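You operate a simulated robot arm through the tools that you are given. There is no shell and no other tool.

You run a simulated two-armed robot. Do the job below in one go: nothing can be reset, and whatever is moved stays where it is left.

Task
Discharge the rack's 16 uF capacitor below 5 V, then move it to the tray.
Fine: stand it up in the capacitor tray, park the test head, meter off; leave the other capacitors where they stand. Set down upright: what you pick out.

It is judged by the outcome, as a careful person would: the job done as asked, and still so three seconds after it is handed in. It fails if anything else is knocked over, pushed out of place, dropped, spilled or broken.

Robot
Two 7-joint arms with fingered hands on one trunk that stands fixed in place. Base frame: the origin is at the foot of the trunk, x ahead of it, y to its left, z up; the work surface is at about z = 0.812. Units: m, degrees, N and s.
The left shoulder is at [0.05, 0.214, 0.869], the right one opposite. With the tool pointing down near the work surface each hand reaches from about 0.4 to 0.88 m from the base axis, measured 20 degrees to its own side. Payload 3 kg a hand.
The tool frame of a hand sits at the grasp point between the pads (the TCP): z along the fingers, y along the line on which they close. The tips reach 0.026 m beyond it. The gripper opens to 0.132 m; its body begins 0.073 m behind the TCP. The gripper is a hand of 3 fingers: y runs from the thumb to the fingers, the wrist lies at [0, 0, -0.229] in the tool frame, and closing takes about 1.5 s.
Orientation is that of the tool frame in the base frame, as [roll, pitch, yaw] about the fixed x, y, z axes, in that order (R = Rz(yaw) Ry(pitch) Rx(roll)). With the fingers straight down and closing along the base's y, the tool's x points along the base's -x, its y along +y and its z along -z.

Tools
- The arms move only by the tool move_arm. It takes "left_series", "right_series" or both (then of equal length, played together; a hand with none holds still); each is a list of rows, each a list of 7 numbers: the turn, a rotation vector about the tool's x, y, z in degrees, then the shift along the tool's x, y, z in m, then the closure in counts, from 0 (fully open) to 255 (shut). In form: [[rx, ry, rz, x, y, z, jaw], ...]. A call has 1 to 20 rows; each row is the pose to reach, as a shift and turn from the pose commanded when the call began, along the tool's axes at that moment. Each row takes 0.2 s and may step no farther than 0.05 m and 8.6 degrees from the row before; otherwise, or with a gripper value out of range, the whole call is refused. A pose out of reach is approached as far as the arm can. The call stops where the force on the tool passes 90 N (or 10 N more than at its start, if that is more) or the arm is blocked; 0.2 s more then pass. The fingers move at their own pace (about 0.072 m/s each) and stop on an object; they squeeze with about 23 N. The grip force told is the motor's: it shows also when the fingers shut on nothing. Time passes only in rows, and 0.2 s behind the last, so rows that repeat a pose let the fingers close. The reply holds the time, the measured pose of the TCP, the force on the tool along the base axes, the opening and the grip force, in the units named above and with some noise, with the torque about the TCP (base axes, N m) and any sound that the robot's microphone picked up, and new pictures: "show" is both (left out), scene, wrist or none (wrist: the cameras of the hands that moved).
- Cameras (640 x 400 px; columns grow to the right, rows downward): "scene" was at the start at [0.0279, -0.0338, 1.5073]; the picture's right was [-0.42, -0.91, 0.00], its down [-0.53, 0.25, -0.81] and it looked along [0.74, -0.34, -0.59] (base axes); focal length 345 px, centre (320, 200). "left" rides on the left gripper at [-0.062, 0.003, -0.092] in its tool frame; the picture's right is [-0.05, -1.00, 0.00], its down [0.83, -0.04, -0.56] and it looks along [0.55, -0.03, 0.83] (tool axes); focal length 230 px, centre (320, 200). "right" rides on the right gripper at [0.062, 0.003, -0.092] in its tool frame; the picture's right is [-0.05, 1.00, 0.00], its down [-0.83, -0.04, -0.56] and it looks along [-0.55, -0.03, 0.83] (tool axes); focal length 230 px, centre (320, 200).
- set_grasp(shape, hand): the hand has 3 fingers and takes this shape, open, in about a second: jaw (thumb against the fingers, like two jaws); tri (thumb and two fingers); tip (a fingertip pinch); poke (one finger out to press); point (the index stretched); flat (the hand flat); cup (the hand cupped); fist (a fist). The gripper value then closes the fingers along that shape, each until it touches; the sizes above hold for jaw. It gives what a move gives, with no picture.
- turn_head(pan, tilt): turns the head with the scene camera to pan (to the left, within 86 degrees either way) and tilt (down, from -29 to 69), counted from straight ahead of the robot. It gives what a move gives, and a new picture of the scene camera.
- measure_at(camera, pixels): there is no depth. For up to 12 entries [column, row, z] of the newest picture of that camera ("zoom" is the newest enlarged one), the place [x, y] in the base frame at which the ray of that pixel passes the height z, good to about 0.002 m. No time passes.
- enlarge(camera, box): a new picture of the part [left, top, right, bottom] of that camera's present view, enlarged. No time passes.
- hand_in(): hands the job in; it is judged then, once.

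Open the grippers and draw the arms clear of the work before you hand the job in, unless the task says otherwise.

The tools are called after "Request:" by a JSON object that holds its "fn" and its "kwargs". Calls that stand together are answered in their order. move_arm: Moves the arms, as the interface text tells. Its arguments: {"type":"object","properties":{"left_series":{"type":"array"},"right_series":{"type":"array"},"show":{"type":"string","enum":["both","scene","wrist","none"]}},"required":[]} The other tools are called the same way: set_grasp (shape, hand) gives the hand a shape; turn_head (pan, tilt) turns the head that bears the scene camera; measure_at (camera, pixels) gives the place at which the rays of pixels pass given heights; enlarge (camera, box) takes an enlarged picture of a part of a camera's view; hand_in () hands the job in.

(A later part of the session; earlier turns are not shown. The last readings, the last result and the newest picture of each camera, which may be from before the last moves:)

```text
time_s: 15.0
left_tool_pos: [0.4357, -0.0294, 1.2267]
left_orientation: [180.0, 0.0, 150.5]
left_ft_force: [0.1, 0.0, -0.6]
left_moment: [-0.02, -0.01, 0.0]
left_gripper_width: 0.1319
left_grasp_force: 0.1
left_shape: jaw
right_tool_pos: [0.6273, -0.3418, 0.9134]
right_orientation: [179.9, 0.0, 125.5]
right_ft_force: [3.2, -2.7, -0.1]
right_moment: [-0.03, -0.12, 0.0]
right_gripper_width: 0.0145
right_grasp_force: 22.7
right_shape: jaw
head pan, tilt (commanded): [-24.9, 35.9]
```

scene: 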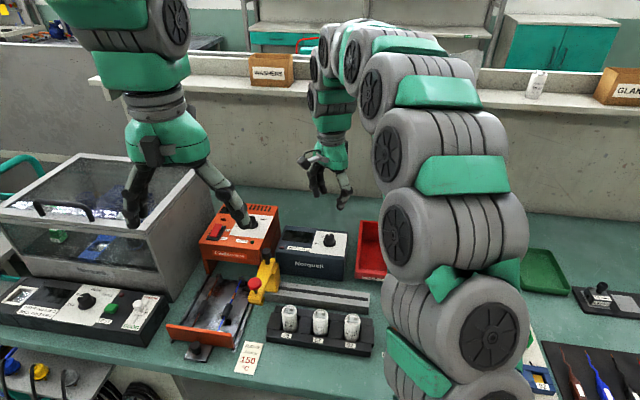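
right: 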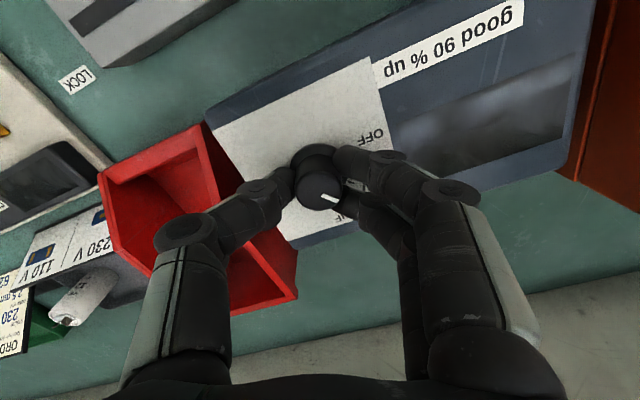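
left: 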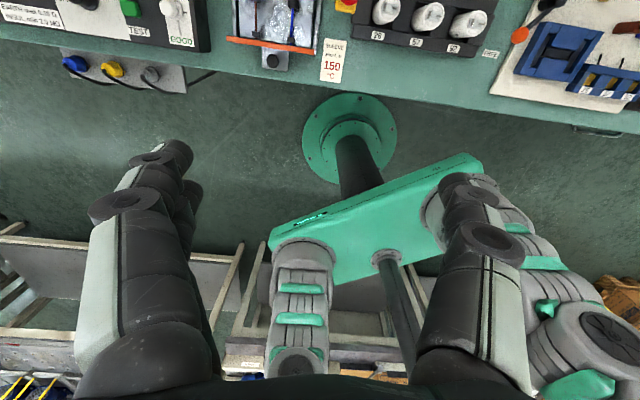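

Lateral force is down to ~4 N. I add a small extra shift, release slowly, and lift.

Request:
{"fn": "move_arm", "kwargs": {"right_series": [[0, 0, 0, -0.0003, 0, 0, 230], [0, 0, 0, -0.0003, 0, 0, 230], [0, 0, 0, -0.0003, 0, 0, 210], [0, 0, 0, -0.0003, 0, 0, 190], [0, 0, 0, -0.0003, 0, 0, 170], [0, 0, 0, -0.0003, 0, 0, 150], [0, 0, 0, -0.0003, 0, 0, 150], [0, 0, 0, -0.0003, 0, -0.02, 150], [0, 0, 0, -0.0003, 0, -0.05, 150], [0, 0, 0, -0.0003, 0, -0.08, 150], [0, 0, 0, -0.0003, 0, -0.11, 150], [0, 0, 0, -0.0003, 0, -0.13, 150]], "show": "wrist"}}

Request:
{"fn": "enlarge", "kwargs": {"camera": "right", "box": [285, 70, 365, 150]}}

Request:
{"fn": "enlarge", "kwargs": {"camera": "scene", "box": [270, 220, 360, 280]}}

```text
time_s: 17.6
left_tool_pos: [0.4352, -0.03, 1.2262]
left_orientation: [179.9, 0.1, 150.7]
left_ft_force: [-0.5, -0.2, -0.1]
left_moment: [0.05, 0.02, 0.0]
left_gripper_width: 0.1318
left_grasp_force: 0.0
left_shape: jaw
right_tool_pos: [0.6279, -0.3422, 1.0433]
right_orientation: [-179.9, 0.0, 125.4]
right_ft_force: [0.0, 0.5, -0.7]
right_moment: [-0.01, 0.01, 0.0]
right_gripper_width: 0.054
right_grasp_force: 0.0
right_shape: jaw
head pan, tilt (commanded): [-24.9, 35.9]
```

right: 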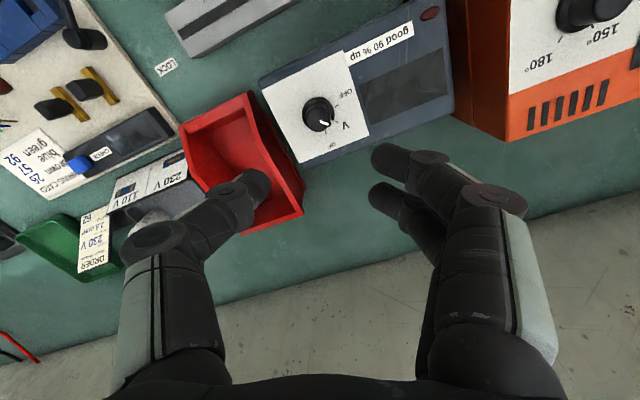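

```text
5.00 times, centred on (325, 110) of right
```

zoom: 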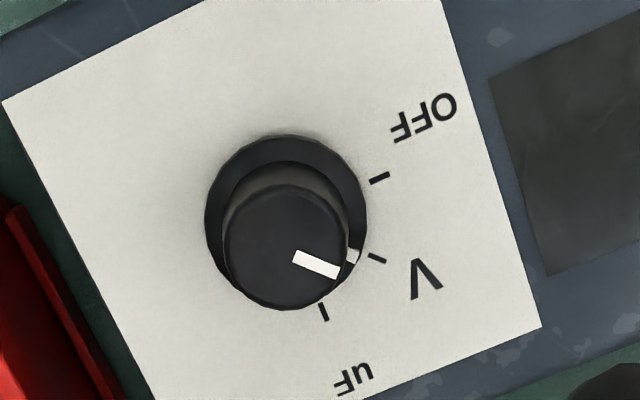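

```text
6.67 times, centred on (315, 250) of scene
```

zoom: 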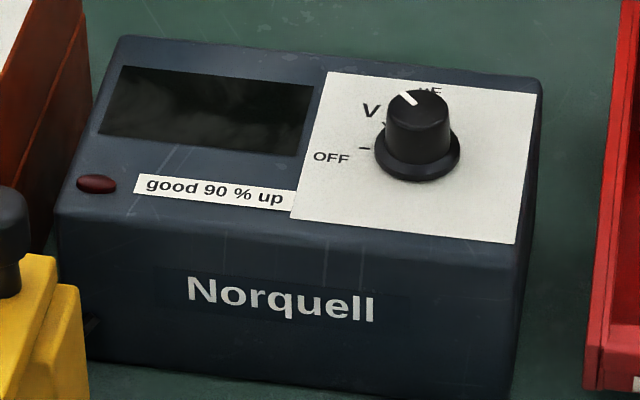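

Pointer now lines up with V. Next I bring the right hand over the black knob of the test head (yaw aligned with the rail) and move the left arm further away for clearance.

Request:
{"fn": "move_arm", "kwargs": {"right_series": [[0, 0, -3.5, 0.0266, 0.0136, -0.006, 150], [0, 0, -7, 0.0532, 0.0272, -0.012, 150], [0, 0, -10.5, 0.0799, 0.0409, -0.017, 150], [0, 0, -14, 0.1065, 0.0545, -0.017, 150], [0, 0, -17.5, 0.1331, 0.0681, -0.017, 150], [0, 0, -21, 0.1597, 0.0817, -0.017, 150], [0, 0, -21, 0.1597, 0.0817, -0.017, 150]], "left_series": [[0, 0, 0, 0.0255, 0.018, 0, 0], [0, 0, 0, 0.051, 0.036, 0, 0], [0, 0, 0, 0.0765, 0.0545, 0, 0], [0, 0, 0, 0.102, 0.0725, 0, 0], [0, 0, 0, 0.1275, 0.0905, 0, 0], [0, 0, 0, 0.153, 0.1088, 0, 0], [0, 0, 0, 0.153, 0.1088, 0, 0]], "show": "both"}}

```text
time_s: 19.2
left_tool_pos: [0.3553, 0.142, 1.2266]
left_orientation: [-180.0, 0.0, 150.5]
left_ft_force: [0.2, -0.1, -0.4]
left_moment: [0.01, -0.01, -0.02]
left_gripper_width: 0.132
left_grasp_force: 0.1
left_shape: jaw
right_tool_pos: [0.6008, -0.164, 1.0596]
right_orientation: [-180.0, 0.0, 146.6]
right_ft_force: [0.3, -0.3, 0.4]
right_moment: [-0.01, -0.01, 0.02]
right_gripper_width: 0.054
right_grasp_force: 0.0
right_shape: jaw
head pan, tilt (commanded): [-24.9, 35.9]
```

scene: 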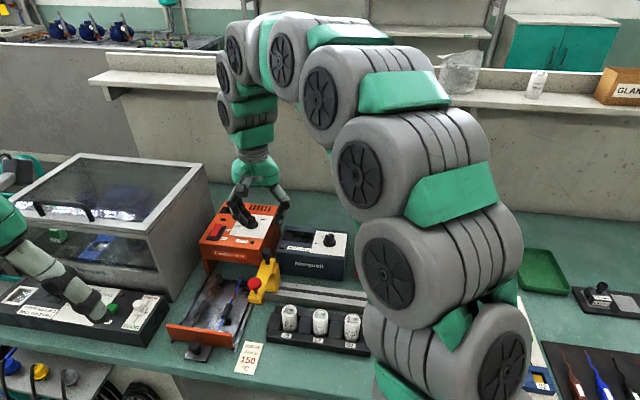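
right: 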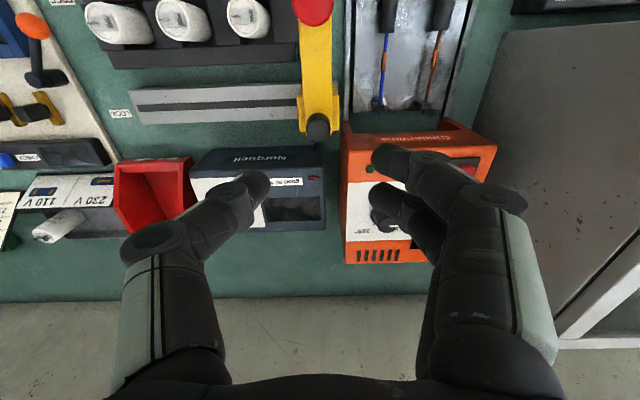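
left: 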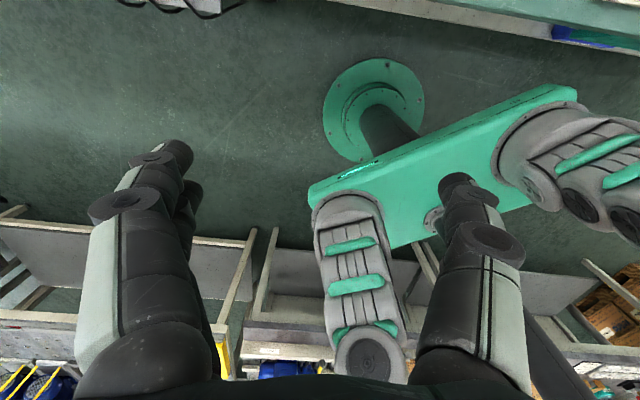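

The view is now aligned with the rail; the knob is at (318,125) and the orange box edge is close to its right. I enlarge to measure knob and box clearances.

Request:
{"fn": "enlarge", "kwargs": {"camera": "right", "box": [270, 0, 390, 160]}}

Request:
{"fn": "measure_at", "kwargs": {"camera": "right", "pixels": [[318, 125, 0.945], [318, 125, 0.935], [342, 123, 0.92], [342, 160, 0.92], [313, 10, 0.94], [324, 160, 0.877], [135, 122, 0.84]]}}

Request:
{"fn": "enlarge", "kwargs": {"camera": "scene", "box": [225, 220, 305, 310]}}

```text
2.50 times, centred on (330, 80) of right
```

zoom: 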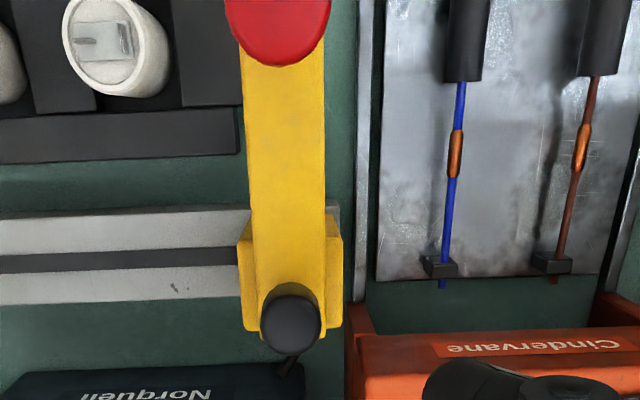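

```text
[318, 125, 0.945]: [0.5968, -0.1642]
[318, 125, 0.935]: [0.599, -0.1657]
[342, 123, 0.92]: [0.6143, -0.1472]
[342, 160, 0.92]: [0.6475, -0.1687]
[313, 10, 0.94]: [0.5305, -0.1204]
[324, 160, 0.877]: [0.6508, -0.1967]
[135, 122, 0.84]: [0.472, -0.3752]
```

```text
4.44 times, centred on (265, 265) of scene
```

zoom: 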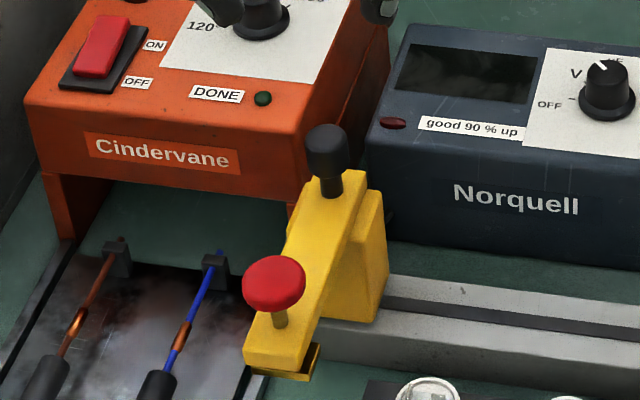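

I triangulate the orange box's top (using the green DONE LED) and refine the knob centre.

Request:
{"fn": "measure_at", "kwargs": {"camera": "right", "pixels": [[318.4, 127.5, 0.945], [371, 169, 0.95], [371, 169, 0.9], [341, 134, 0.92], [341, 134, 0.9], [318.4, 127.5, 0.93]]}}

Request:
{"fn": "measure_at", "kwargs": {"camera": "scene", "pixels": [[251.9, 242, 0.95], [251.9, 242, 0.9], [265.8, 256, 0.945], [265.8, 256, 0.93]]}}

```text
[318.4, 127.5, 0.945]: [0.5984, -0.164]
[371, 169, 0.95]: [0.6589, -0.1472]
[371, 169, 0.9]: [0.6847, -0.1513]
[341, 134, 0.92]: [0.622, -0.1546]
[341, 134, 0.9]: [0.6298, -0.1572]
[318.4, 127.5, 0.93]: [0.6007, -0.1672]
```

```text
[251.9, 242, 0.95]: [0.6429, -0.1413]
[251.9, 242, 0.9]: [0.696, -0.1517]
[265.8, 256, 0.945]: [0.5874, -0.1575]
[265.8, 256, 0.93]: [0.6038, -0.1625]
```

Box top is at z≈0.92, knob top 0.945, so I grip the knob with TCP at z≈0.952 (tips 0.926, clear of the box). Descending and closing.

Request:
{"fn": "move_arm", "kwargs": {"right_series": [[0, 0, 0, 0.0005, 0, 0.03, 150], [0, 0, 0, 0.0005, 0, 0.06, 150], [0, 0, 0, 0.0005, 0, 0.085, 150], [0, 0, 0, 0.0005, 0, 0.1, 150], [0, 0, 0, 0.0005, 0, 0.1076, 150], [0, 0, 0, 0.0005, 0, 0.1076, 150]], "show": "both"}}

Request:
{"fn": "enlarge", "kwargs": {"camera": "scene", "box": [225, 210, 305, 300]}}

Request:
{"fn": "enlarge", "kwargs": {"camera": "right", "box": [220, 100, 420, 240]}}

```text
time_s: 20.6
left_tool_pos: [0.354, 0.1407, 1.2267]
left_orientation: [179.9, -0.1, 150.6]
left_ft_force: [0.0, 0.2, -0.2]
left_moment: [-0.03, 0.05, 0.0]
left_gripper_width: 0.1319
left_grasp_force: 0.2
left_shape: jaw
right_tool_pos: [0.5994, -0.164, 0.9527]
right_orientation: [-179.9, 0.0, 146.6]
right_ft_force: [0.6, -0.3, -0.2]
right_moment: [0.0, 0.02, -0.01]
right_gripper_width: 0.0538
right_grasp_force: 0.2
right_shape: jaw
head pan, tilt (commanded): [-24.9, 35.9]
```

scene: 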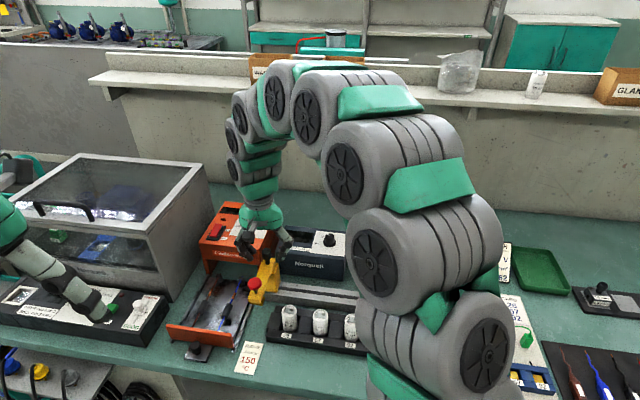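
right: 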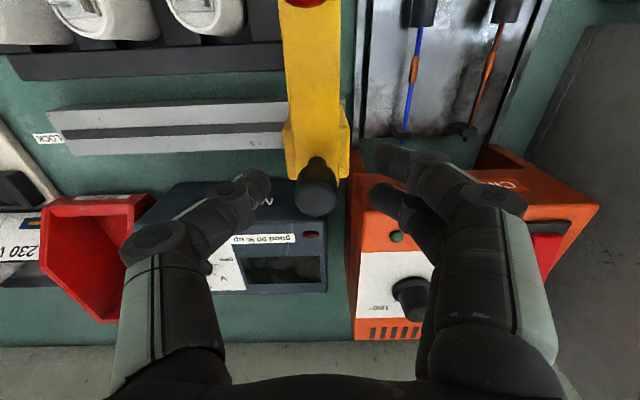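

```text
4.44 times, centred on (265, 255) of scene
```

zoom: 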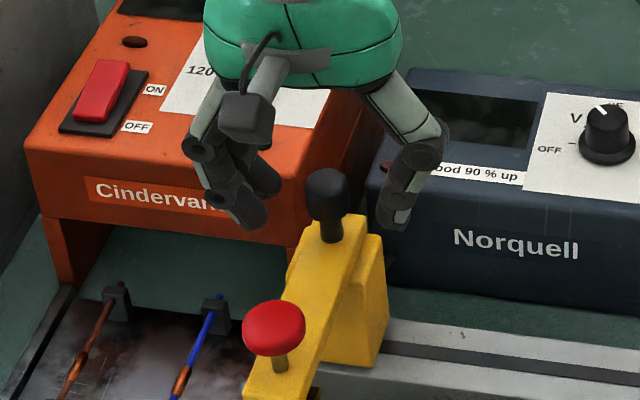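

```text
2.86 times, centred on (320, 170) of right
```

zoom: 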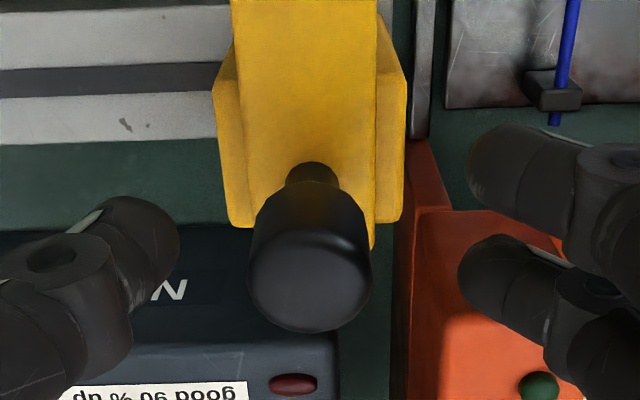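

The knob is between the fingers with no contact elsewhere. Closing the grip.

Request:
{"fn": "move_arm", "kwargs": {"right_series": [[0, 0, 0, 0, 0, 0, 180], [0, 0, 0, 0, 0, 0, 205], [0, 0, 0, 0, 0, 0, 225], [0, 0, 0, 0, 0, 0, 235], [0, 0, 0, 0, 0, 0, 235], [0, 0, 0, 0, 0, 0, 235]], "show": "wrist"}}

```text
time_s: 22.0
left_tool_pos: [0.3543, 0.1409, 1.2269]
left_orientation: [-180.0, 0.0, 150.5]
left_ft_force: [-1.1, -0.6, 0.4]
left_moment: [-0.01, 0.01, -0.01]
left_gripper_width: 0.1319
left_grasp_force: 0.0
left_shape: jaw
right_tool_pos: [0.5985, -0.1646, 0.9526]
right_orientation: [-179.9, -0.1, 146.5]
right_ft_force: [-1.3, -4.5, -4.1]
right_moment: [-0.05, 0.03, -0.04]
right_gripper_width: 0.0111
right_grasp_force: 23.3
right_shape: jaw
head pan, tilt (commanded): [-24.9, 35.9]
```

right: 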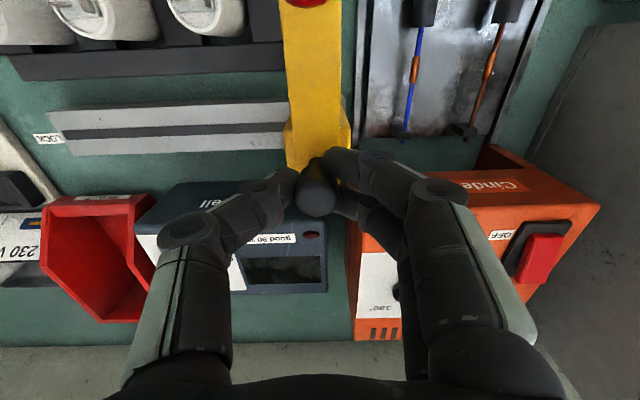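

Knob is gripped at 23 N. I slide the head along the rail (tool −y), first 35 mm, watching the force.

Request:
{"fn": "move_arm", "kwargs": {"right_series": [[0, 0, 0, 0, -0.006, 0, 235], [0, 0, 0, 0, -0.012, 0, 235], [0, 0, 0, 0, -0.018, 0, 235], [0, 0, 0, 0, -0.024, 0, 235], [0, 0, 0, 0, -0.03, 0, 235], [0, 0, 0, 0, -0.035, 0, 235], [0, 0, 0, 0, -0.035, 0, 235]], "show": "both"}}

Request:
{"fn": "enlarge", "kwargs": {"camera": "scene", "box": [225, 220, 385, 370]}}

```text
time_s: 23.6
left_tool_pos: [0.3561, 0.1408, 1.2272]
left_orientation: [-179.9, 0.0, 150.5]
left_ft_force: [-0.2, -0.7, 0.2]
left_moment: [0.01, 0.03, 0.03]
left_gripper_width: 0.1316
left_grasp_force: 0.0
left_shape: jaw
right_tool_pos: [0.5798, -0.1937, 0.952]
right_orientation: [-180.0, 0.0, 146.5]
right_ft_force: [-5.0, 3.6, -14.3]
right_moment: [0.11, 0.08, 0.0]
right_gripper_width: 0.01
right_grasp_force: 23.3
right_shape: jaw
head pan, tilt (commanded): [-24.9, 35.9]
```

scene: 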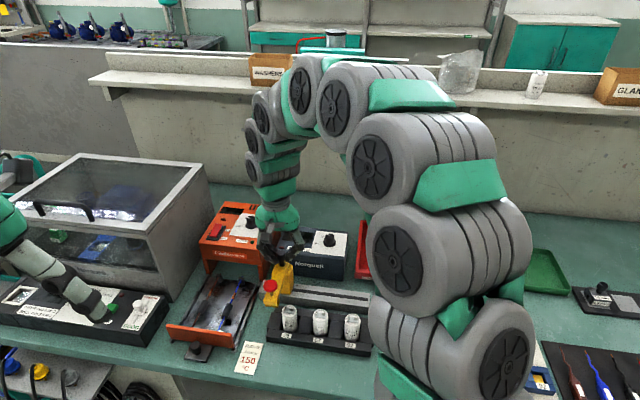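
right: 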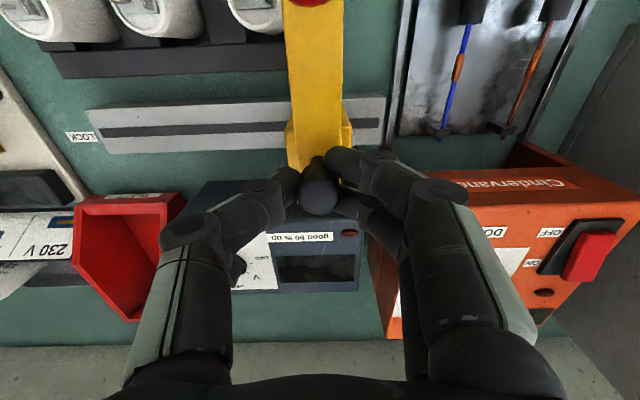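

```text
2.67 times, centred on (305, 295) of scene
```

zoom: 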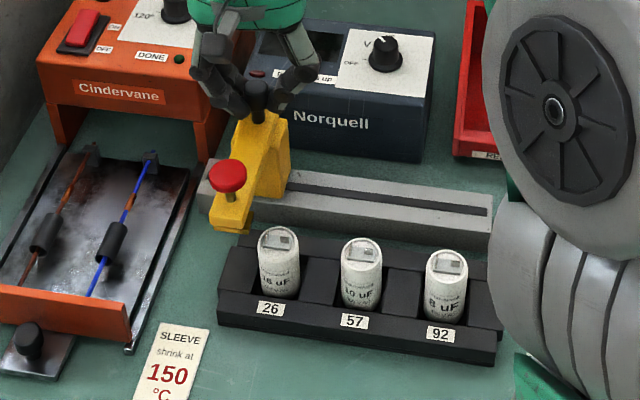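

The head slides smoothly (now at about (230,185) in the zoom, cap 26 at (278,240)). I continue another 35 mm slowly.

Request:
{"fn": "move_arm", "kwargs": {"right_series": [[0, 0, 0, 0, -0.005, 0, 235], [0, 0, 0, 0, -0.01, 0, 235], [0, 0, 0, 0, -0.015, 0, 235], [0, 0, 0, 0, -0.02, 0, 235], [0, 0, 0, 0, -0.025, 0, 235], [0, 0, 0, 0, -0.03, 0, 235], [0, 0, 0, 0, -0.035, 0, 235], [0, 0, 0, 0, -0.035, 0, 235]], "show": "both"}}

Request:
{"fn": "enlarge", "kwargs": {"camera": "scene", "box": [225, 220, 385, 370]}}

Request:
{"fn": "enlarge", "kwargs": {"camera": "scene", "box": [260, 270, 330, 345]}}

```text
time_s: 25.4
left_tool_pos: [0.355, 0.1411, 1.2259]
left_orientation: [179.9, 0.0, 150.6]
left_ft_force: [0.1, -0.9, -0.5]
left_moment: [0.01, 0.01, 0.01]
left_gripper_width: 0.1318
left_grasp_force: 0.1
left_shape: jaw
right_tool_pos: [0.5599, -0.2235, 0.9528]
right_orientation: [-180.0, 0.0, 146.6]
right_ft_force: [-13.9, 8.0, -4.1]
right_moment: [0.17, 0.2, 0.07]
right_gripper_width: 0.0104
right_grasp_force: 22.7
right_shape: jaw
head pan, tilt (commanded): [-24.9, 35.9]
```

scene: 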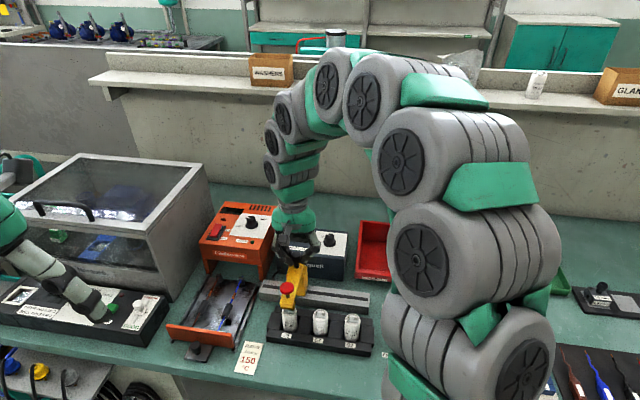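
right: 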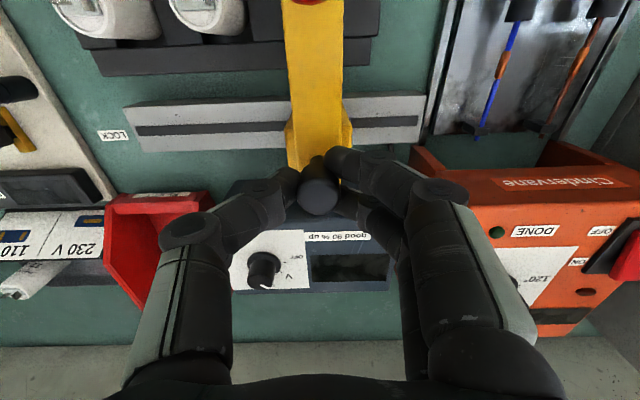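

```text
2.67 times, centred on (305, 295) of scene
```

zoom: 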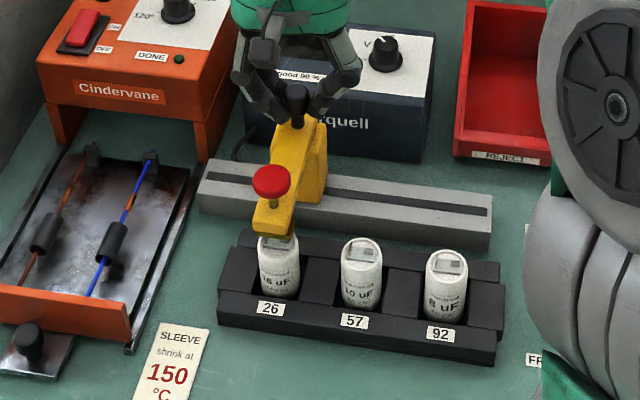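

```text
5.33 times, centred on (295, 308) of scene
```

zoom: 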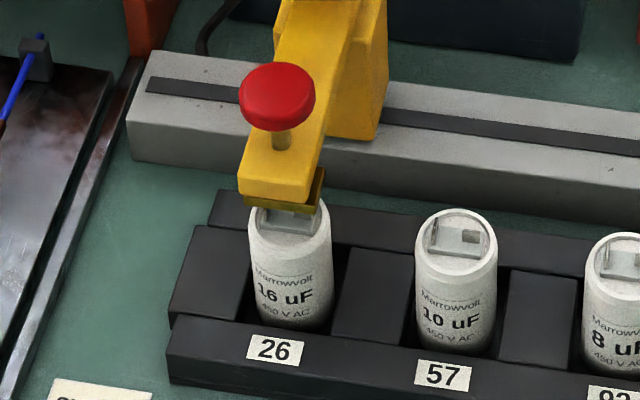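

The head is now over cap 26 with the gold contact just above it. I measure button and cap centre positions to check alignment along the rail.

Request:
{"fn": "measure_at", "kwargs": {"camera": "scene", "pixels": [[287.1, 286.5, 0.94], [287.6, 297, 0.917], [289.3, 310, 0.866], [254.6, 282.6, 0.94], [289.5, 307.5, 0.885]]}}

Request:
{"fn": "enlarge", "kwargs": {"camera": "scene", "box": [274, 280, 310, 330]}}

```text
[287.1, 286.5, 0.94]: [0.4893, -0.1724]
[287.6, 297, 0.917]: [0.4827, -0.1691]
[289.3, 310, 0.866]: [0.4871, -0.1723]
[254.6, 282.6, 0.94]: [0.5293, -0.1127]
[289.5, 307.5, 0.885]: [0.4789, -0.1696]
```

```text
8.00 times, centred on (292, 305) of scene
```

zoom: 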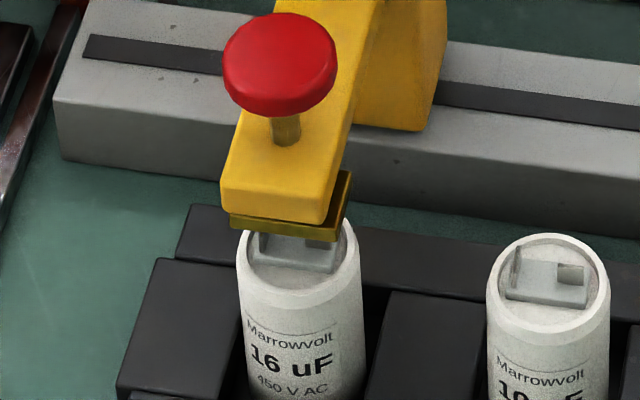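

Button (0.489,-0.172) and cap (0.487,-0.172) agree within ~2 mm. I relieve the lateral load, release the knob, and rise.

Request:
{"fn": "move_arm", "kwargs": {"right_series": [[0, 0, 0, 0.0011, 0, 0, 235], [0, 0, 0, 0.0011, 0, 0, 235], [0, 0, 0, 0.0011, 0, 0, 215], [0, 0, 0, 0.0011, 0, 0, 195], [0, 0, 0, 0.0011, 0, 0, 175], [0, 0, 0, 0.0011, 0, 0, 160], [0, 0, 0, 0.0011, 0, 0, 160], [0, 0, 0, 0.0011, 0, -0.03, 160], [0, 0, 0, 0.0011, 0, -0.06, 160], [0, 0, 0, 0.0011, 0, -0.09, 160]], "show": "both"}}

Request:
{"fn": "enlarge", "kwargs": {"camera": "scene", "box": [260, 270, 330, 345]}}

```text
time_s: 27.6
left_tool_pos: [0.355, 0.14, 1.2272]
left_orientation: [180.0, 0.0, 150.6]
left_ft_force: [0.2, -0.8, -0.6]
left_moment: [0.03, 0.02, -0.03]
left_gripper_width: 0.1318
left_grasp_force: 0.0
left_shape: jaw
right_tool_pos: [0.5603, -0.2242, 1.0426]
right_orientation: [180.0, 0.0, 146.6]
right_ft_force: [-0.2, 0.0, 0.1]
right_moment: [0.0, 0.01, 0.0]
right_gripper_width: 0.0487
right_grasp_force: 0.0
right_shape: jaw
head pan, tilt (commanded): [-24.9, 35.9]
```

scene: 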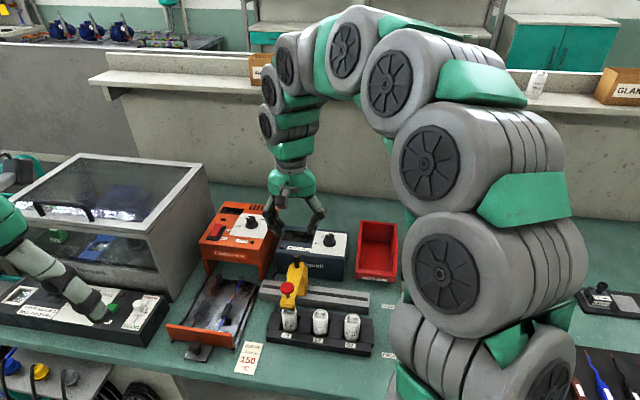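
right: 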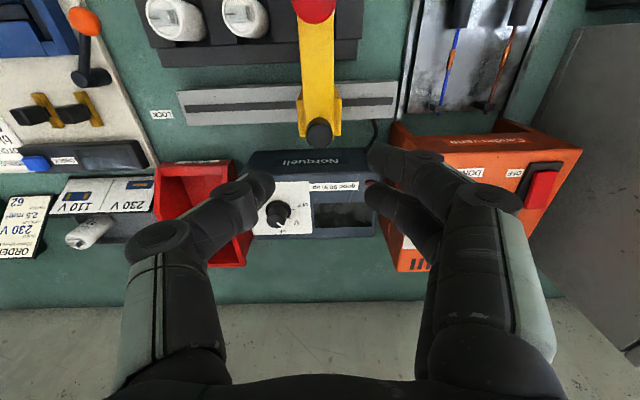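

```text
5.33 times, centred on (295, 308) of scene
```

zoom: 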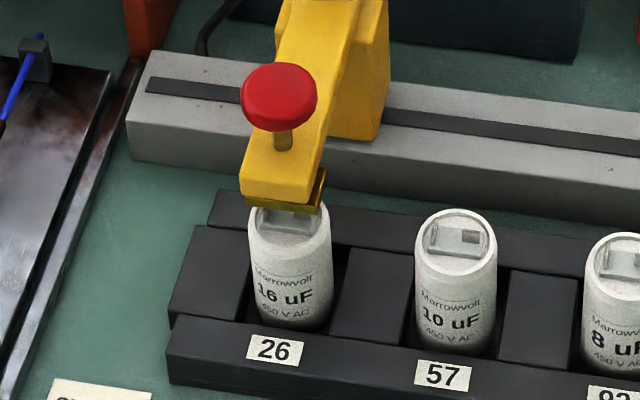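

The head stayed in place with the knob released. I now move over the red button (tool +x 0.087) while closing the fingers to a pressing tip.

Request:
{"fn": "move_arm", "kwargs": {"right_series": [[0, 0, 0, 0.015, 0.001, 0, 190], [0, 0, 0, 0.03, 0.002, 0, 220], [0, 0, 0, 0.045, 0.003, 0, 255], [0, 0, 0, 0.06, 0.004, 0, 255], [0, 0, 0, 0.075, 0.004, 0, 255], [0, 0, 0, 0.0866, 0.004, 0, 255], [0, 0, 0, 0.0866, 0.004, 0, 255], [0, 0, 0, 0.0866, 0.004, 0, 255]], "show": "both"}}

Request:
{"fn": "enlarge", "kwargs": {"camera": "right", "box": [240, 60, 400, 240]}}

Request:
{"fn": "enlarge", "kwargs": {"camera": "scene", "box": [250, 200, 380, 330]}}

```text
time_s: 29.4
left_tool_pos: [0.3543, 0.1416, 1.2266]
left_orientation: [-180.0, -0.1, 150.6]
left_ft_force: [-0.1, 0.0, 0.0]
left_moment: [-0.01, 0.0, 0.02]
left_gripper_width: 0.1319
left_grasp_force: 0.0
left_shape: jaw
right_tool_pos: [0.4913, -0.1714, 1.0437]
right_orientation: [-180.0, 0.0, 146.5]
right_ft_force: [-0.5, -0.3, -0.1]
right_moment: [-0.02, 0.01, 0.03]
right_gripper_width: 0.0002
right_grasp_force: 23.2
right_shape: jaw
head pan, tilt (commanded): [-24.9, 35.9]
```

scene: 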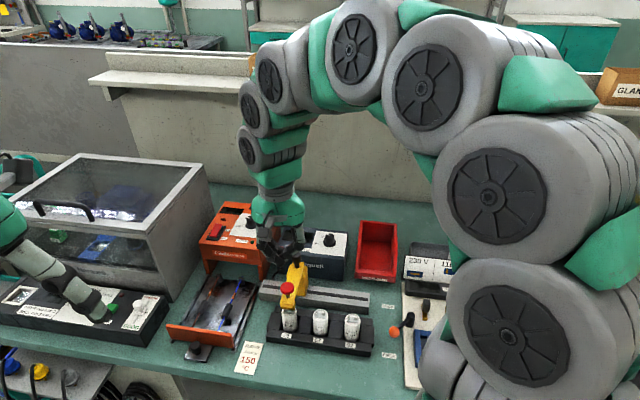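
right: 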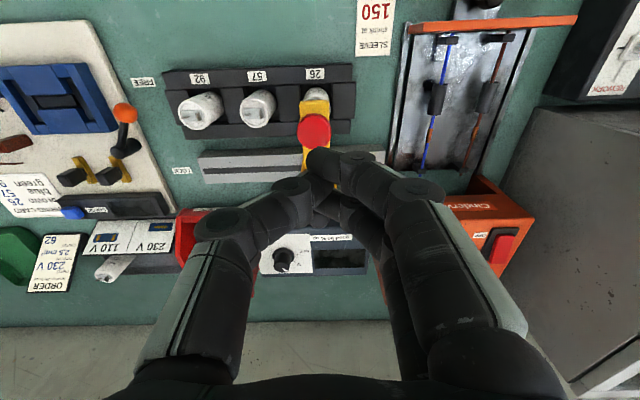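

```text
2.22 times, centred on (320, 150) of right
```

zoom: 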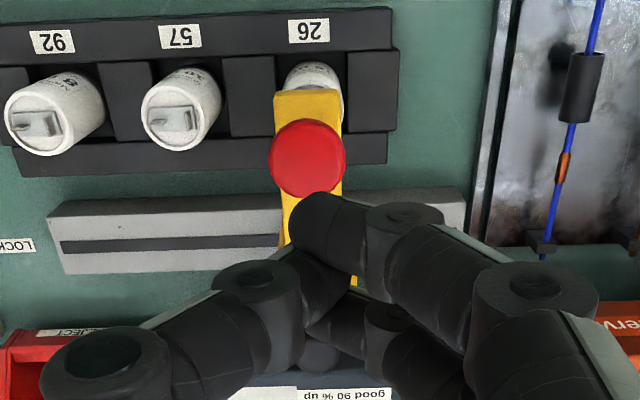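

```text
3.08 times, centred on (315, 265) of scene
```

zoom: 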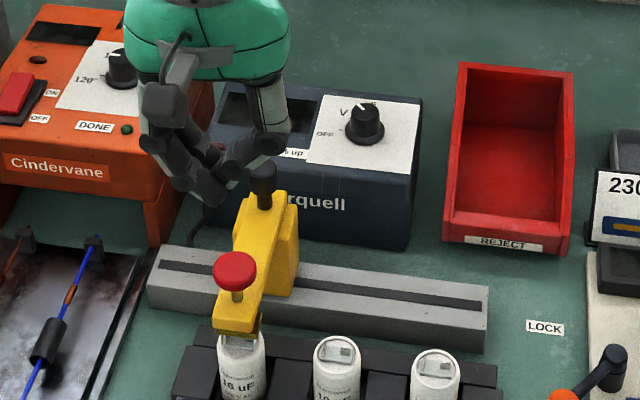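

Measuring the button centre from the wrist view (zoom (308,157)).

Request:
{"fn": "measure_at", "kwargs": {"camera": "right", "pixels": [[314.6, 130.6, 0.94], [314.6, 130.6, 0.935], [318, 96, 0.866]]}}

```text
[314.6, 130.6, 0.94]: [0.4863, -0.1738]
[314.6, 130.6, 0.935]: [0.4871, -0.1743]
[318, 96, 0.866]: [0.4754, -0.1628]
```

I centre on the button (≈(0.4875,-0.173)) and descend to just above it.

Request:
{"fn": "move_arm", "kwargs": {"right_series": [[0, 0, 0, 0.0014, -0.0033, 0.02, 255], [0, 0, 0, 0.0014, -0.0033, 0.04, 255], [0, 0, 0, 0.0014, -0.0033, 0.055, 255], [0, 0, 0, 0.0014, -0.0033, 0.066, 255], [0, 0, 0, 0.0014, -0.0033, 0.071, 255], [0, 0, 0, 0.0014, -0.0033, 0.071, 255]], "show": "both"}}

Request:
{"fn": "enlarge", "kwargs": {"camera": "scene", "box": [250, 220, 340, 340]}}

Request:
{"fn": "enlarge", "kwargs": {"camera": "right", "box": [240, 100, 400, 290]}}

```text
time_s: 30.8
left_tool_pos: [0.3548, 0.141, 1.2264]
left_orientation: [179.9, 0.0, 150.6]
left_ft_force: [-0.8, -0.5, -0.7]
left_moment: [-0.05, -0.03, -0.01]
left_gripper_width: 0.1319
left_grasp_force: 0.1
left_shape: jaw
right_tool_pos: [0.4873, -0.1743, 0.9726]
right_orientation: [-179.9, -0.1, 146.6]
right_ft_force: [0.2, 0.4, 0.8]
right_moment: [-0.01, 0.0, 0.03]
right_gripper_width: 0.0
right_grasp_force: 23.0
right_shape: jaw
head pan, tilt (commanded): [-24.9, 35.9]
```

scene: 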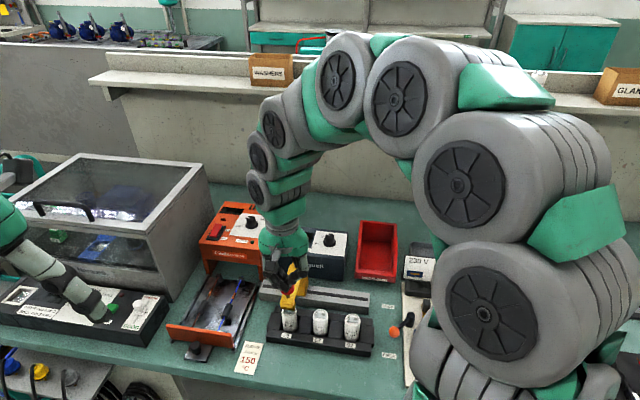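
right: 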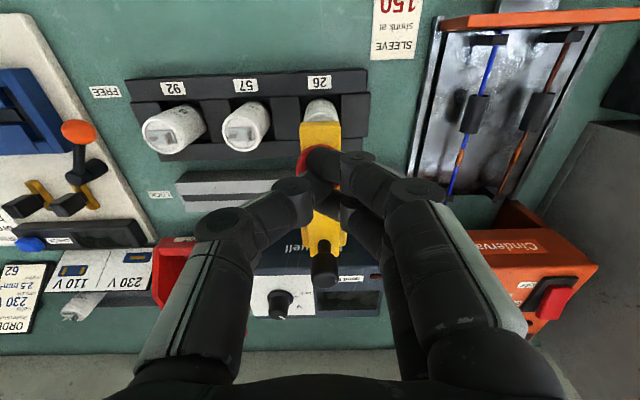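

```text
3.33 times, centred on (295, 280) of scene
```

zoom: 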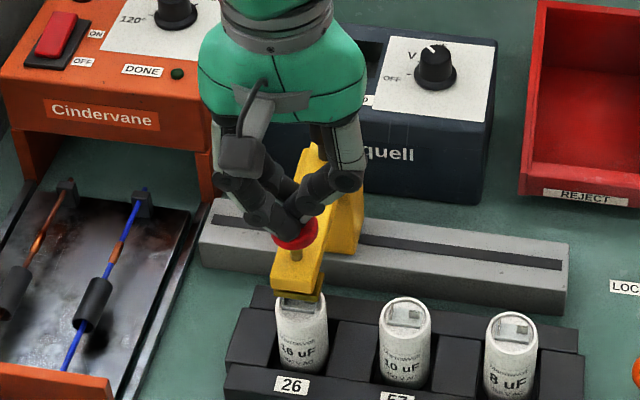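

```text
2.11 times, centred on (320, 195) of right
```

zoom: 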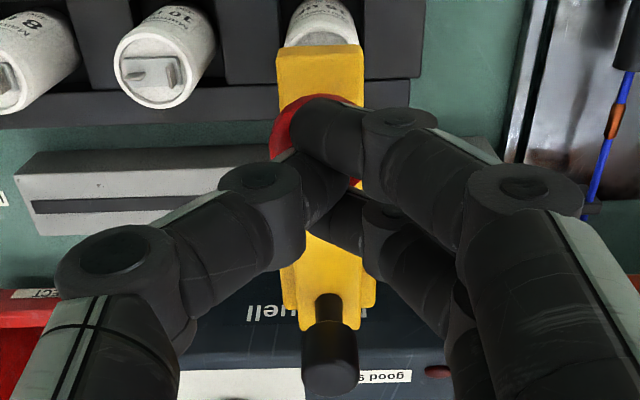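

Fingertips are directly above the button, and the wrist view can see the meter display around (350,302). I press down in small steps.

Request:
{"fn": "move_arm", "kwargs": {"right_series": [[0, 0, 0, 0, 0, 0.003, 255], [0, 0, 0, 0, 0, 0.006, 255], [0, 0, 0, 0, 0, 0.009, 255], [0, 0, 0, 0, 0, 0.012, 255], [0, 0, 0, 0, 0, 0.012, 255]], "show": "wrist"}}

Request:
{"fn": "enlarge", "kwargs": {"camera": "right", "box": [270, 260, 400, 330]}}

Request:
{"fn": "enlarge", "kwargs": {"camera": "scene", "box": [265, 260, 325, 340]}}

```text
time_s: 32.0
left_tool_pos: [0.3552, 0.1401, 1.2265]
left_orientation: [180.0, 0.0, 150.5]
left_ft_force: [-0.4, -0.7, 0.3]
left_moment: [0.0, 0.02, 0.01]
left_gripper_width: 0.132
left_grasp_force: 0.1
left_shape: jaw
right_tool_pos: [0.4876, -0.1738, 0.9611]
right_orientation: [179.9, 0.1, 146.4]
right_ft_force: [-0.8, -2.0, 57.8]
right_moment: [-0.12, 0.05, 0.01]
right_gripper_width: 0.0
right_grasp_force: 22.8
right_shape: jaw
head pan, tilt (commanded): [-24.9, 35.9]
heard: click
```

right: 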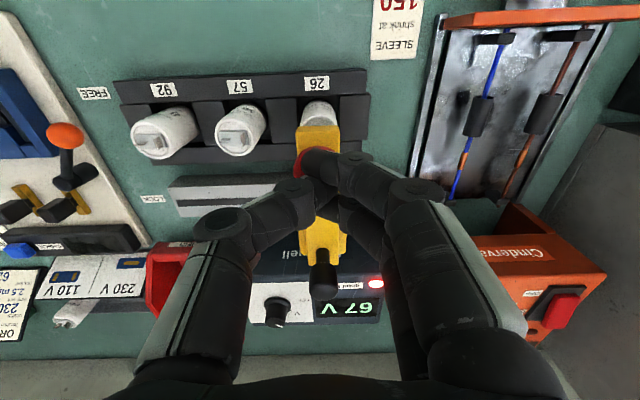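

```text
4.92 times, centred on (335, 295) of right
```

zoom: 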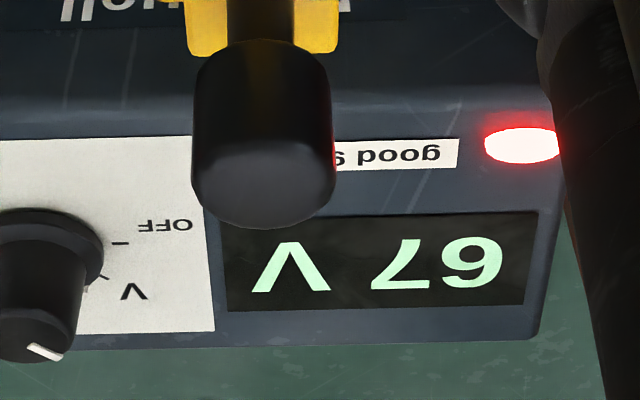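

```text
5.00 times, centred on (295, 300) of scene
```

zoom: 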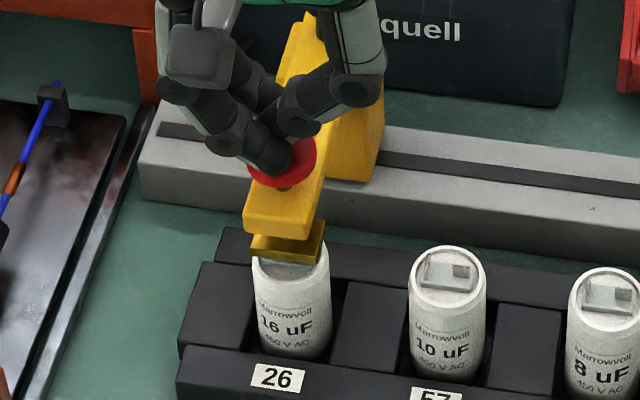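

The meter shows 67 V with the button pressed (click, 58 N). I back off 1 mm and hold to let it discharge, watching the reading.

Request:
{"fn": "move_arm", "kwargs": {"right_series": [[0, 0, 0, 0, 0, -0.001, 255], [0, 0, 0, 0, 0, -0.0015, 255], [0, 0, 0, 0, 0, -0.0015, 255], [0, 0, 0, 0, 0, -0.0015, 255], [0, 0, 0, 0, 0, -0.0015, 255]], "show": "wrist"}}

Request:
{"fn": "enlarge", "kwargs": {"camera": "right", "box": [270, 260, 400, 330]}}

```text
time_s: 33.2
left_tool_pos: [0.3548, 0.1418, 1.2264]
left_orientation: [180.0, 0.1, 150.6]
left_ft_force: [0.3, 0.6, -0.1]
left_moment: [-0.01, -0.01, -0.01]
left_gripper_width: 0.132
left_grasp_force: 0.0
left_shape: jaw
right_tool_pos: [0.4874, -0.173, 0.9614]
right_orientation: [180.0, 0.0, 146.6]
right_ft_force: [4.6, -4.0, 28.1]
right_moment: [-0.17, -0.08, -0.01]
right_gripper_width: 0.0001
right_grasp_force: 23.2
right_shape: jaw
head pan, tilt (commanded): [-24.9, 35.9]
```

right: 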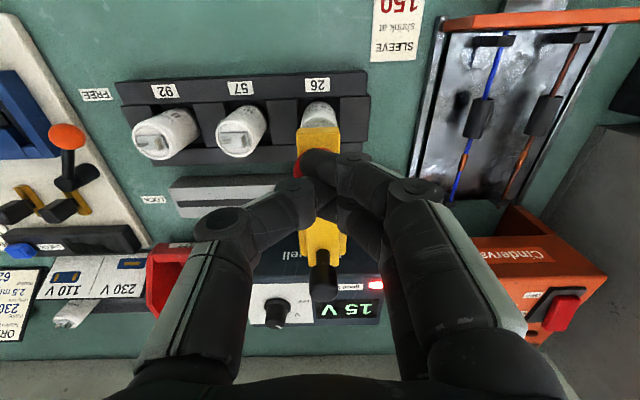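

```text
4.92 times, centred on (335, 295) of right
```

zoom: 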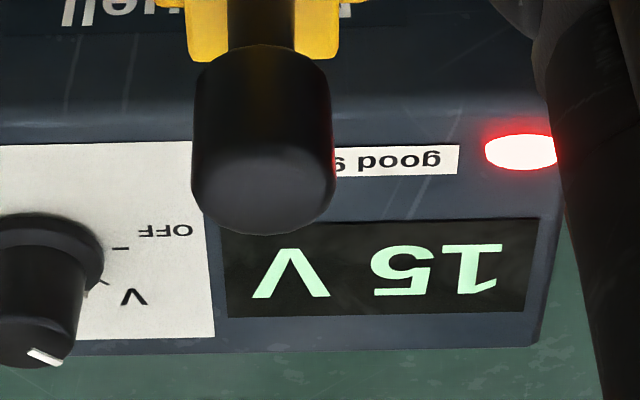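

Voltage has fallen to 15 V with contact kept at 28 N. I hold on another ~3 s.

Request:
{"fn": "move_arm", "kwargs": {"right_series": [[0, 0, 0, 0, 0, 0, 255], [0, 0, 0, 0, 0, 0, 255], [0, 0, 0, 0, 0, 0, 255], [0, 0, 0, 0, 0, 0, 255], [0, 0, 0, 0, 0, 0, 255], [0, 0, 0, 0, 0, 0, 255], [0, 0, 0, 0, 0, 0, 255], [0, 0, 0, 0, 0, 0, 255], [0, 0, 0, 0, 0, 0, 255], [0, 0, 0, 0, 0, 0, 255], [0, 0, 0, 0, 0, 0, 255], [0, 0, 0, 0, 0, 0, 255], [0, 0, 0, 0, 0, 0, 255], [0, 0, 0, 0, 0, 0, 255], [0, 0, 0, 0, 0, 0, 255]], "show": "wrist"}}

Request:
{"fn": "enlarge", "kwargs": {"camera": "right", "box": [270, 260, 400, 330]}}

```text
time_s: 36.4
left_tool_pos: [0.3549, 0.1409, 1.2282]
left_orientation: [-179.9, 0.1, 150.6]
left_ft_force: [0.4, 0.0, 0.3]
left_moment: [-0.02, -0.01, 0.0]
left_gripper_width: 0.1319
left_grasp_force: 0.0
left_shape: jaw
right_tool_pos: [0.487, -0.1726, 0.9603]
right_orientation: [-180.0, 0.0, 146.6]
right_ft_force: [-2.8, 0.9, 19.7]
right_moment: [0.0, 0.07, -0.05]
right_gripper_width: 0.0002
right_grasp_force: 23.0
right_shape: jaw
head pan, tilt (commanded): [-24.9, 35.9]
```

right: 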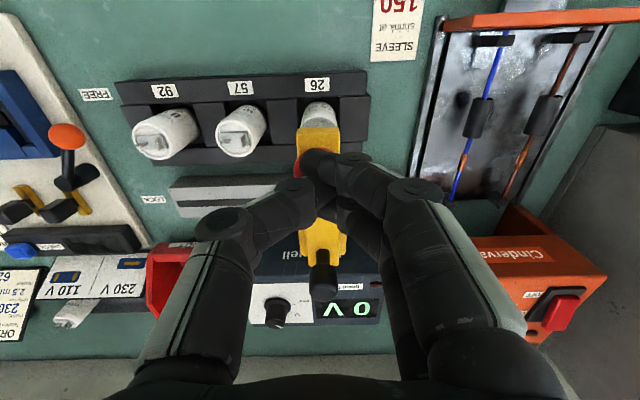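

```text
4.92 times, centred on (335, 295) of right
```

zoom: 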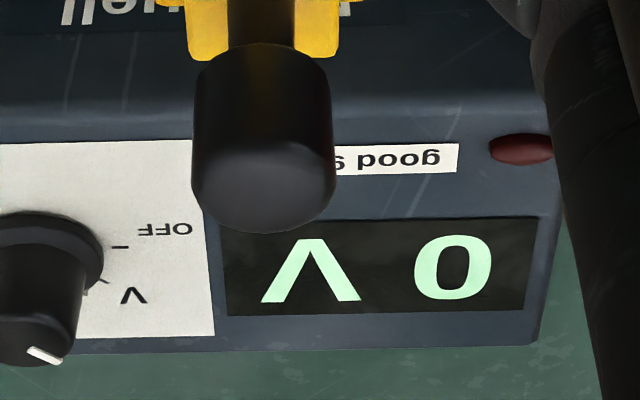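

Reading is 0 V and the red lamp is out. I hold 2 more seconds for margin, then lift off the button.

Request:
{"fn": "move_arm", "kwargs": {"right_series": [[0, 0, 0, 0, 0, 0, 255], [0, 0, 0, 0, 0, 0, 255], [0, 0, 0, 0, 0, 0, 255], [0, 0, 0, 0, 0, 0, 255], [0, 0, 0, 0, 0, 0, 255], [0, 0, 0, 0, 0, 0, 255], [0, 0, 0, 0, 0, 0, 255], [0, 0, 0, 0, 0, 0, 255], [0, 0, 0, 0, 0, -0.01, 255], [0, 0, 0, 0, 0, -0.025, 255], [0, 0, 0, 0, 0, -0.045, 255], [0, 0, 0, 0, 0, -0.065, 255], [0, 0, 0, 0, 0, -0.082, 255], [0, 0, 0, 0, 0, -0.082, 255]], "show": "both"}}

Request:
{"fn": "enlarge", "kwargs": {"camera": "scene", "box": [260, 220, 340, 340]}}

```text
time_s: 39.4
left_tool_pos: [0.3553, 0.1409, 1.2268]
left_orientation: [-179.9, 0.0, 150.6]
left_ft_force: [-0.1, 0.0, 1.0]
left_moment: [0.0, -0.04, 0.01]
left_gripper_width: 0.1317
left_grasp_force: 0.1
left_shape: jaw
right_tool_pos: [0.4878, -0.1716, 1.0437]
right_orientation: [179.9, 0.0, 146.6]
right_ft_force: [0.5, -0.3, 0.4]
right_moment: [0.0, -0.03, -0.02]
right_gripper_width: 0.0001
right_grasp_force: 22.8
right_shape: jaw
head pan, tilt (commanded): [-24.9, 35.9]
```

scene: 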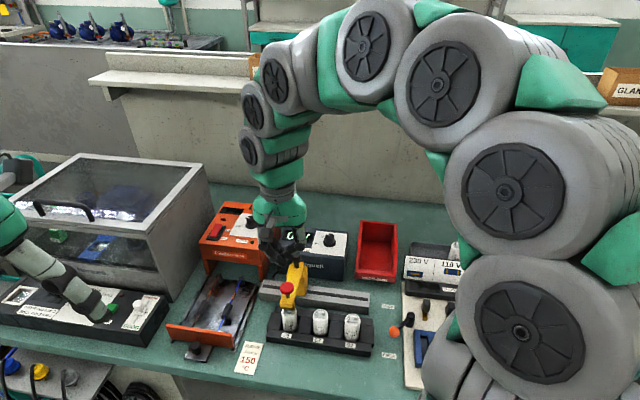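
right: 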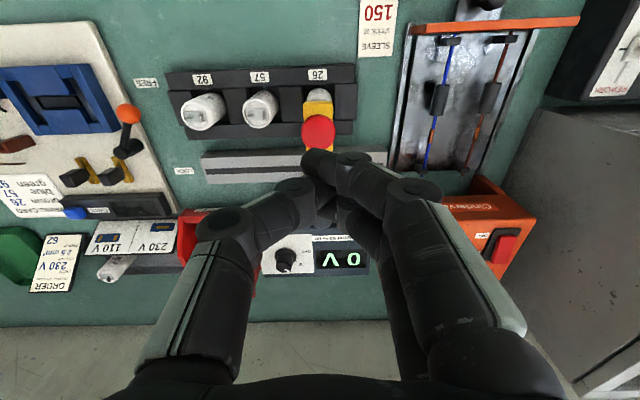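

```text
3.33 times, centred on (300, 280) of scene
```

zoom: 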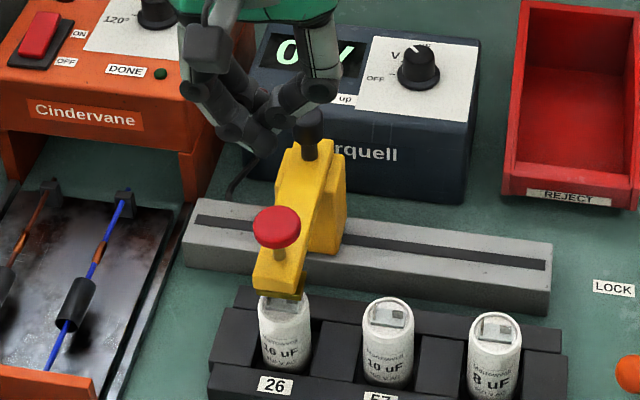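

Discharge confirmed (0 V on the display), and the button has sprung back. I open the fingers, return over the black knob, and descend to grip it.

Request:
{"fn": "move_arm", "kwargs": {"right_series": [[0, 0, 0, -0.015, 0, 0, 220], [0, 0, 0, -0.03, 0, 0, 190], [0, 0, 0, -0.045, 0, 0, 160], [0, 0, 0, -0.06, 0, 0, 155], [0, 0, 0, -0.075, -0.0007, 0, 155], [0, 0, 0, -0.088, -0.0007, 0, 155], [0, 0, 0, -0.088, -0.0007, 0, 155], [0, 0, 0, -0.088, -0.0007, 0.02, 155], [0, 0, 0, -0.088, -0.0007, 0.045, 155], [0, 0, 0, -0.088, -0.0007, 0.07, 155], [0, 0, 0, -0.088, -0.0007, 0.085, 155], [0, 0, 0, -0.088, -0.0007, 0.09, 155], [0, 0, 0, -0.088, -0.0007, 0.09, 155]], "show": "both"}}

Request:
{"fn": "enlarge", "kwargs": {"camera": "right", "box": [220, 80, 420, 240]}}

```text
time_s: 42.2
left_tool_pos: [0.3545, 0.1407, 1.2271]
left_orientation: [180.0, 0.0, 150.6]
left_ft_force: [0.2, -0.3, 0.0]
left_moment: [0.01, 0.03, -0.04]
left_gripper_width: 0.132
left_grasp_force: 0.1
left_shape: jaw
right_tool_pos: [0.5592, -0.2229, 0.9531]
right_orientation: [-179.9, 0.1, 146.7]
right_ft_force: [0.6, -0.2, 0.6]
right_moment: [-0.01, -0.01, 0.0]
right_gripper_width: 0.0511
right_grasp_force: 0.1
right_shape: jaw
head pan, tilt (commanded): [-24.9, 35.9]
```

scene: 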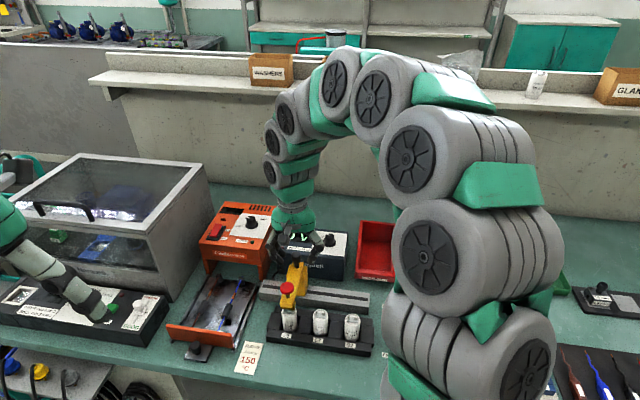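
right: 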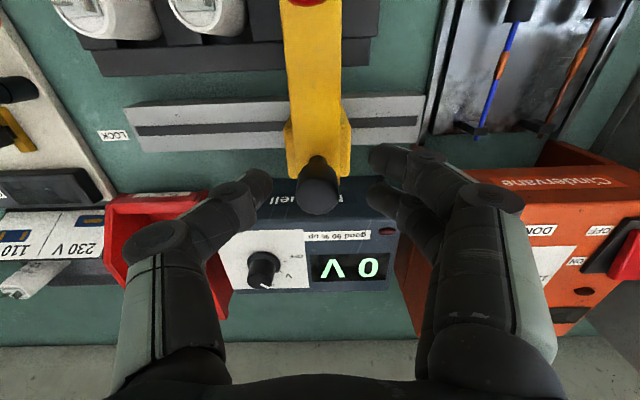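

```text
2.50 times, centred on (320, 160) of right
```

zoom: 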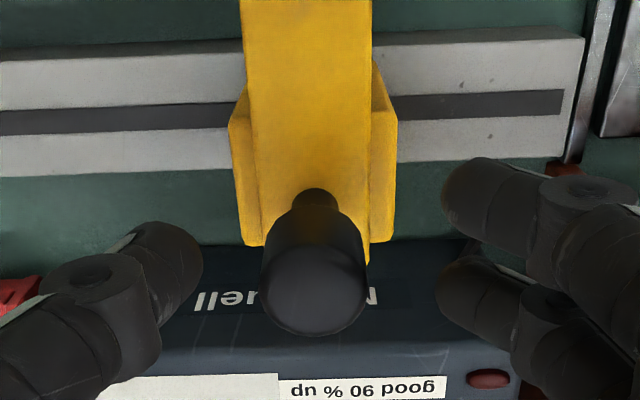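

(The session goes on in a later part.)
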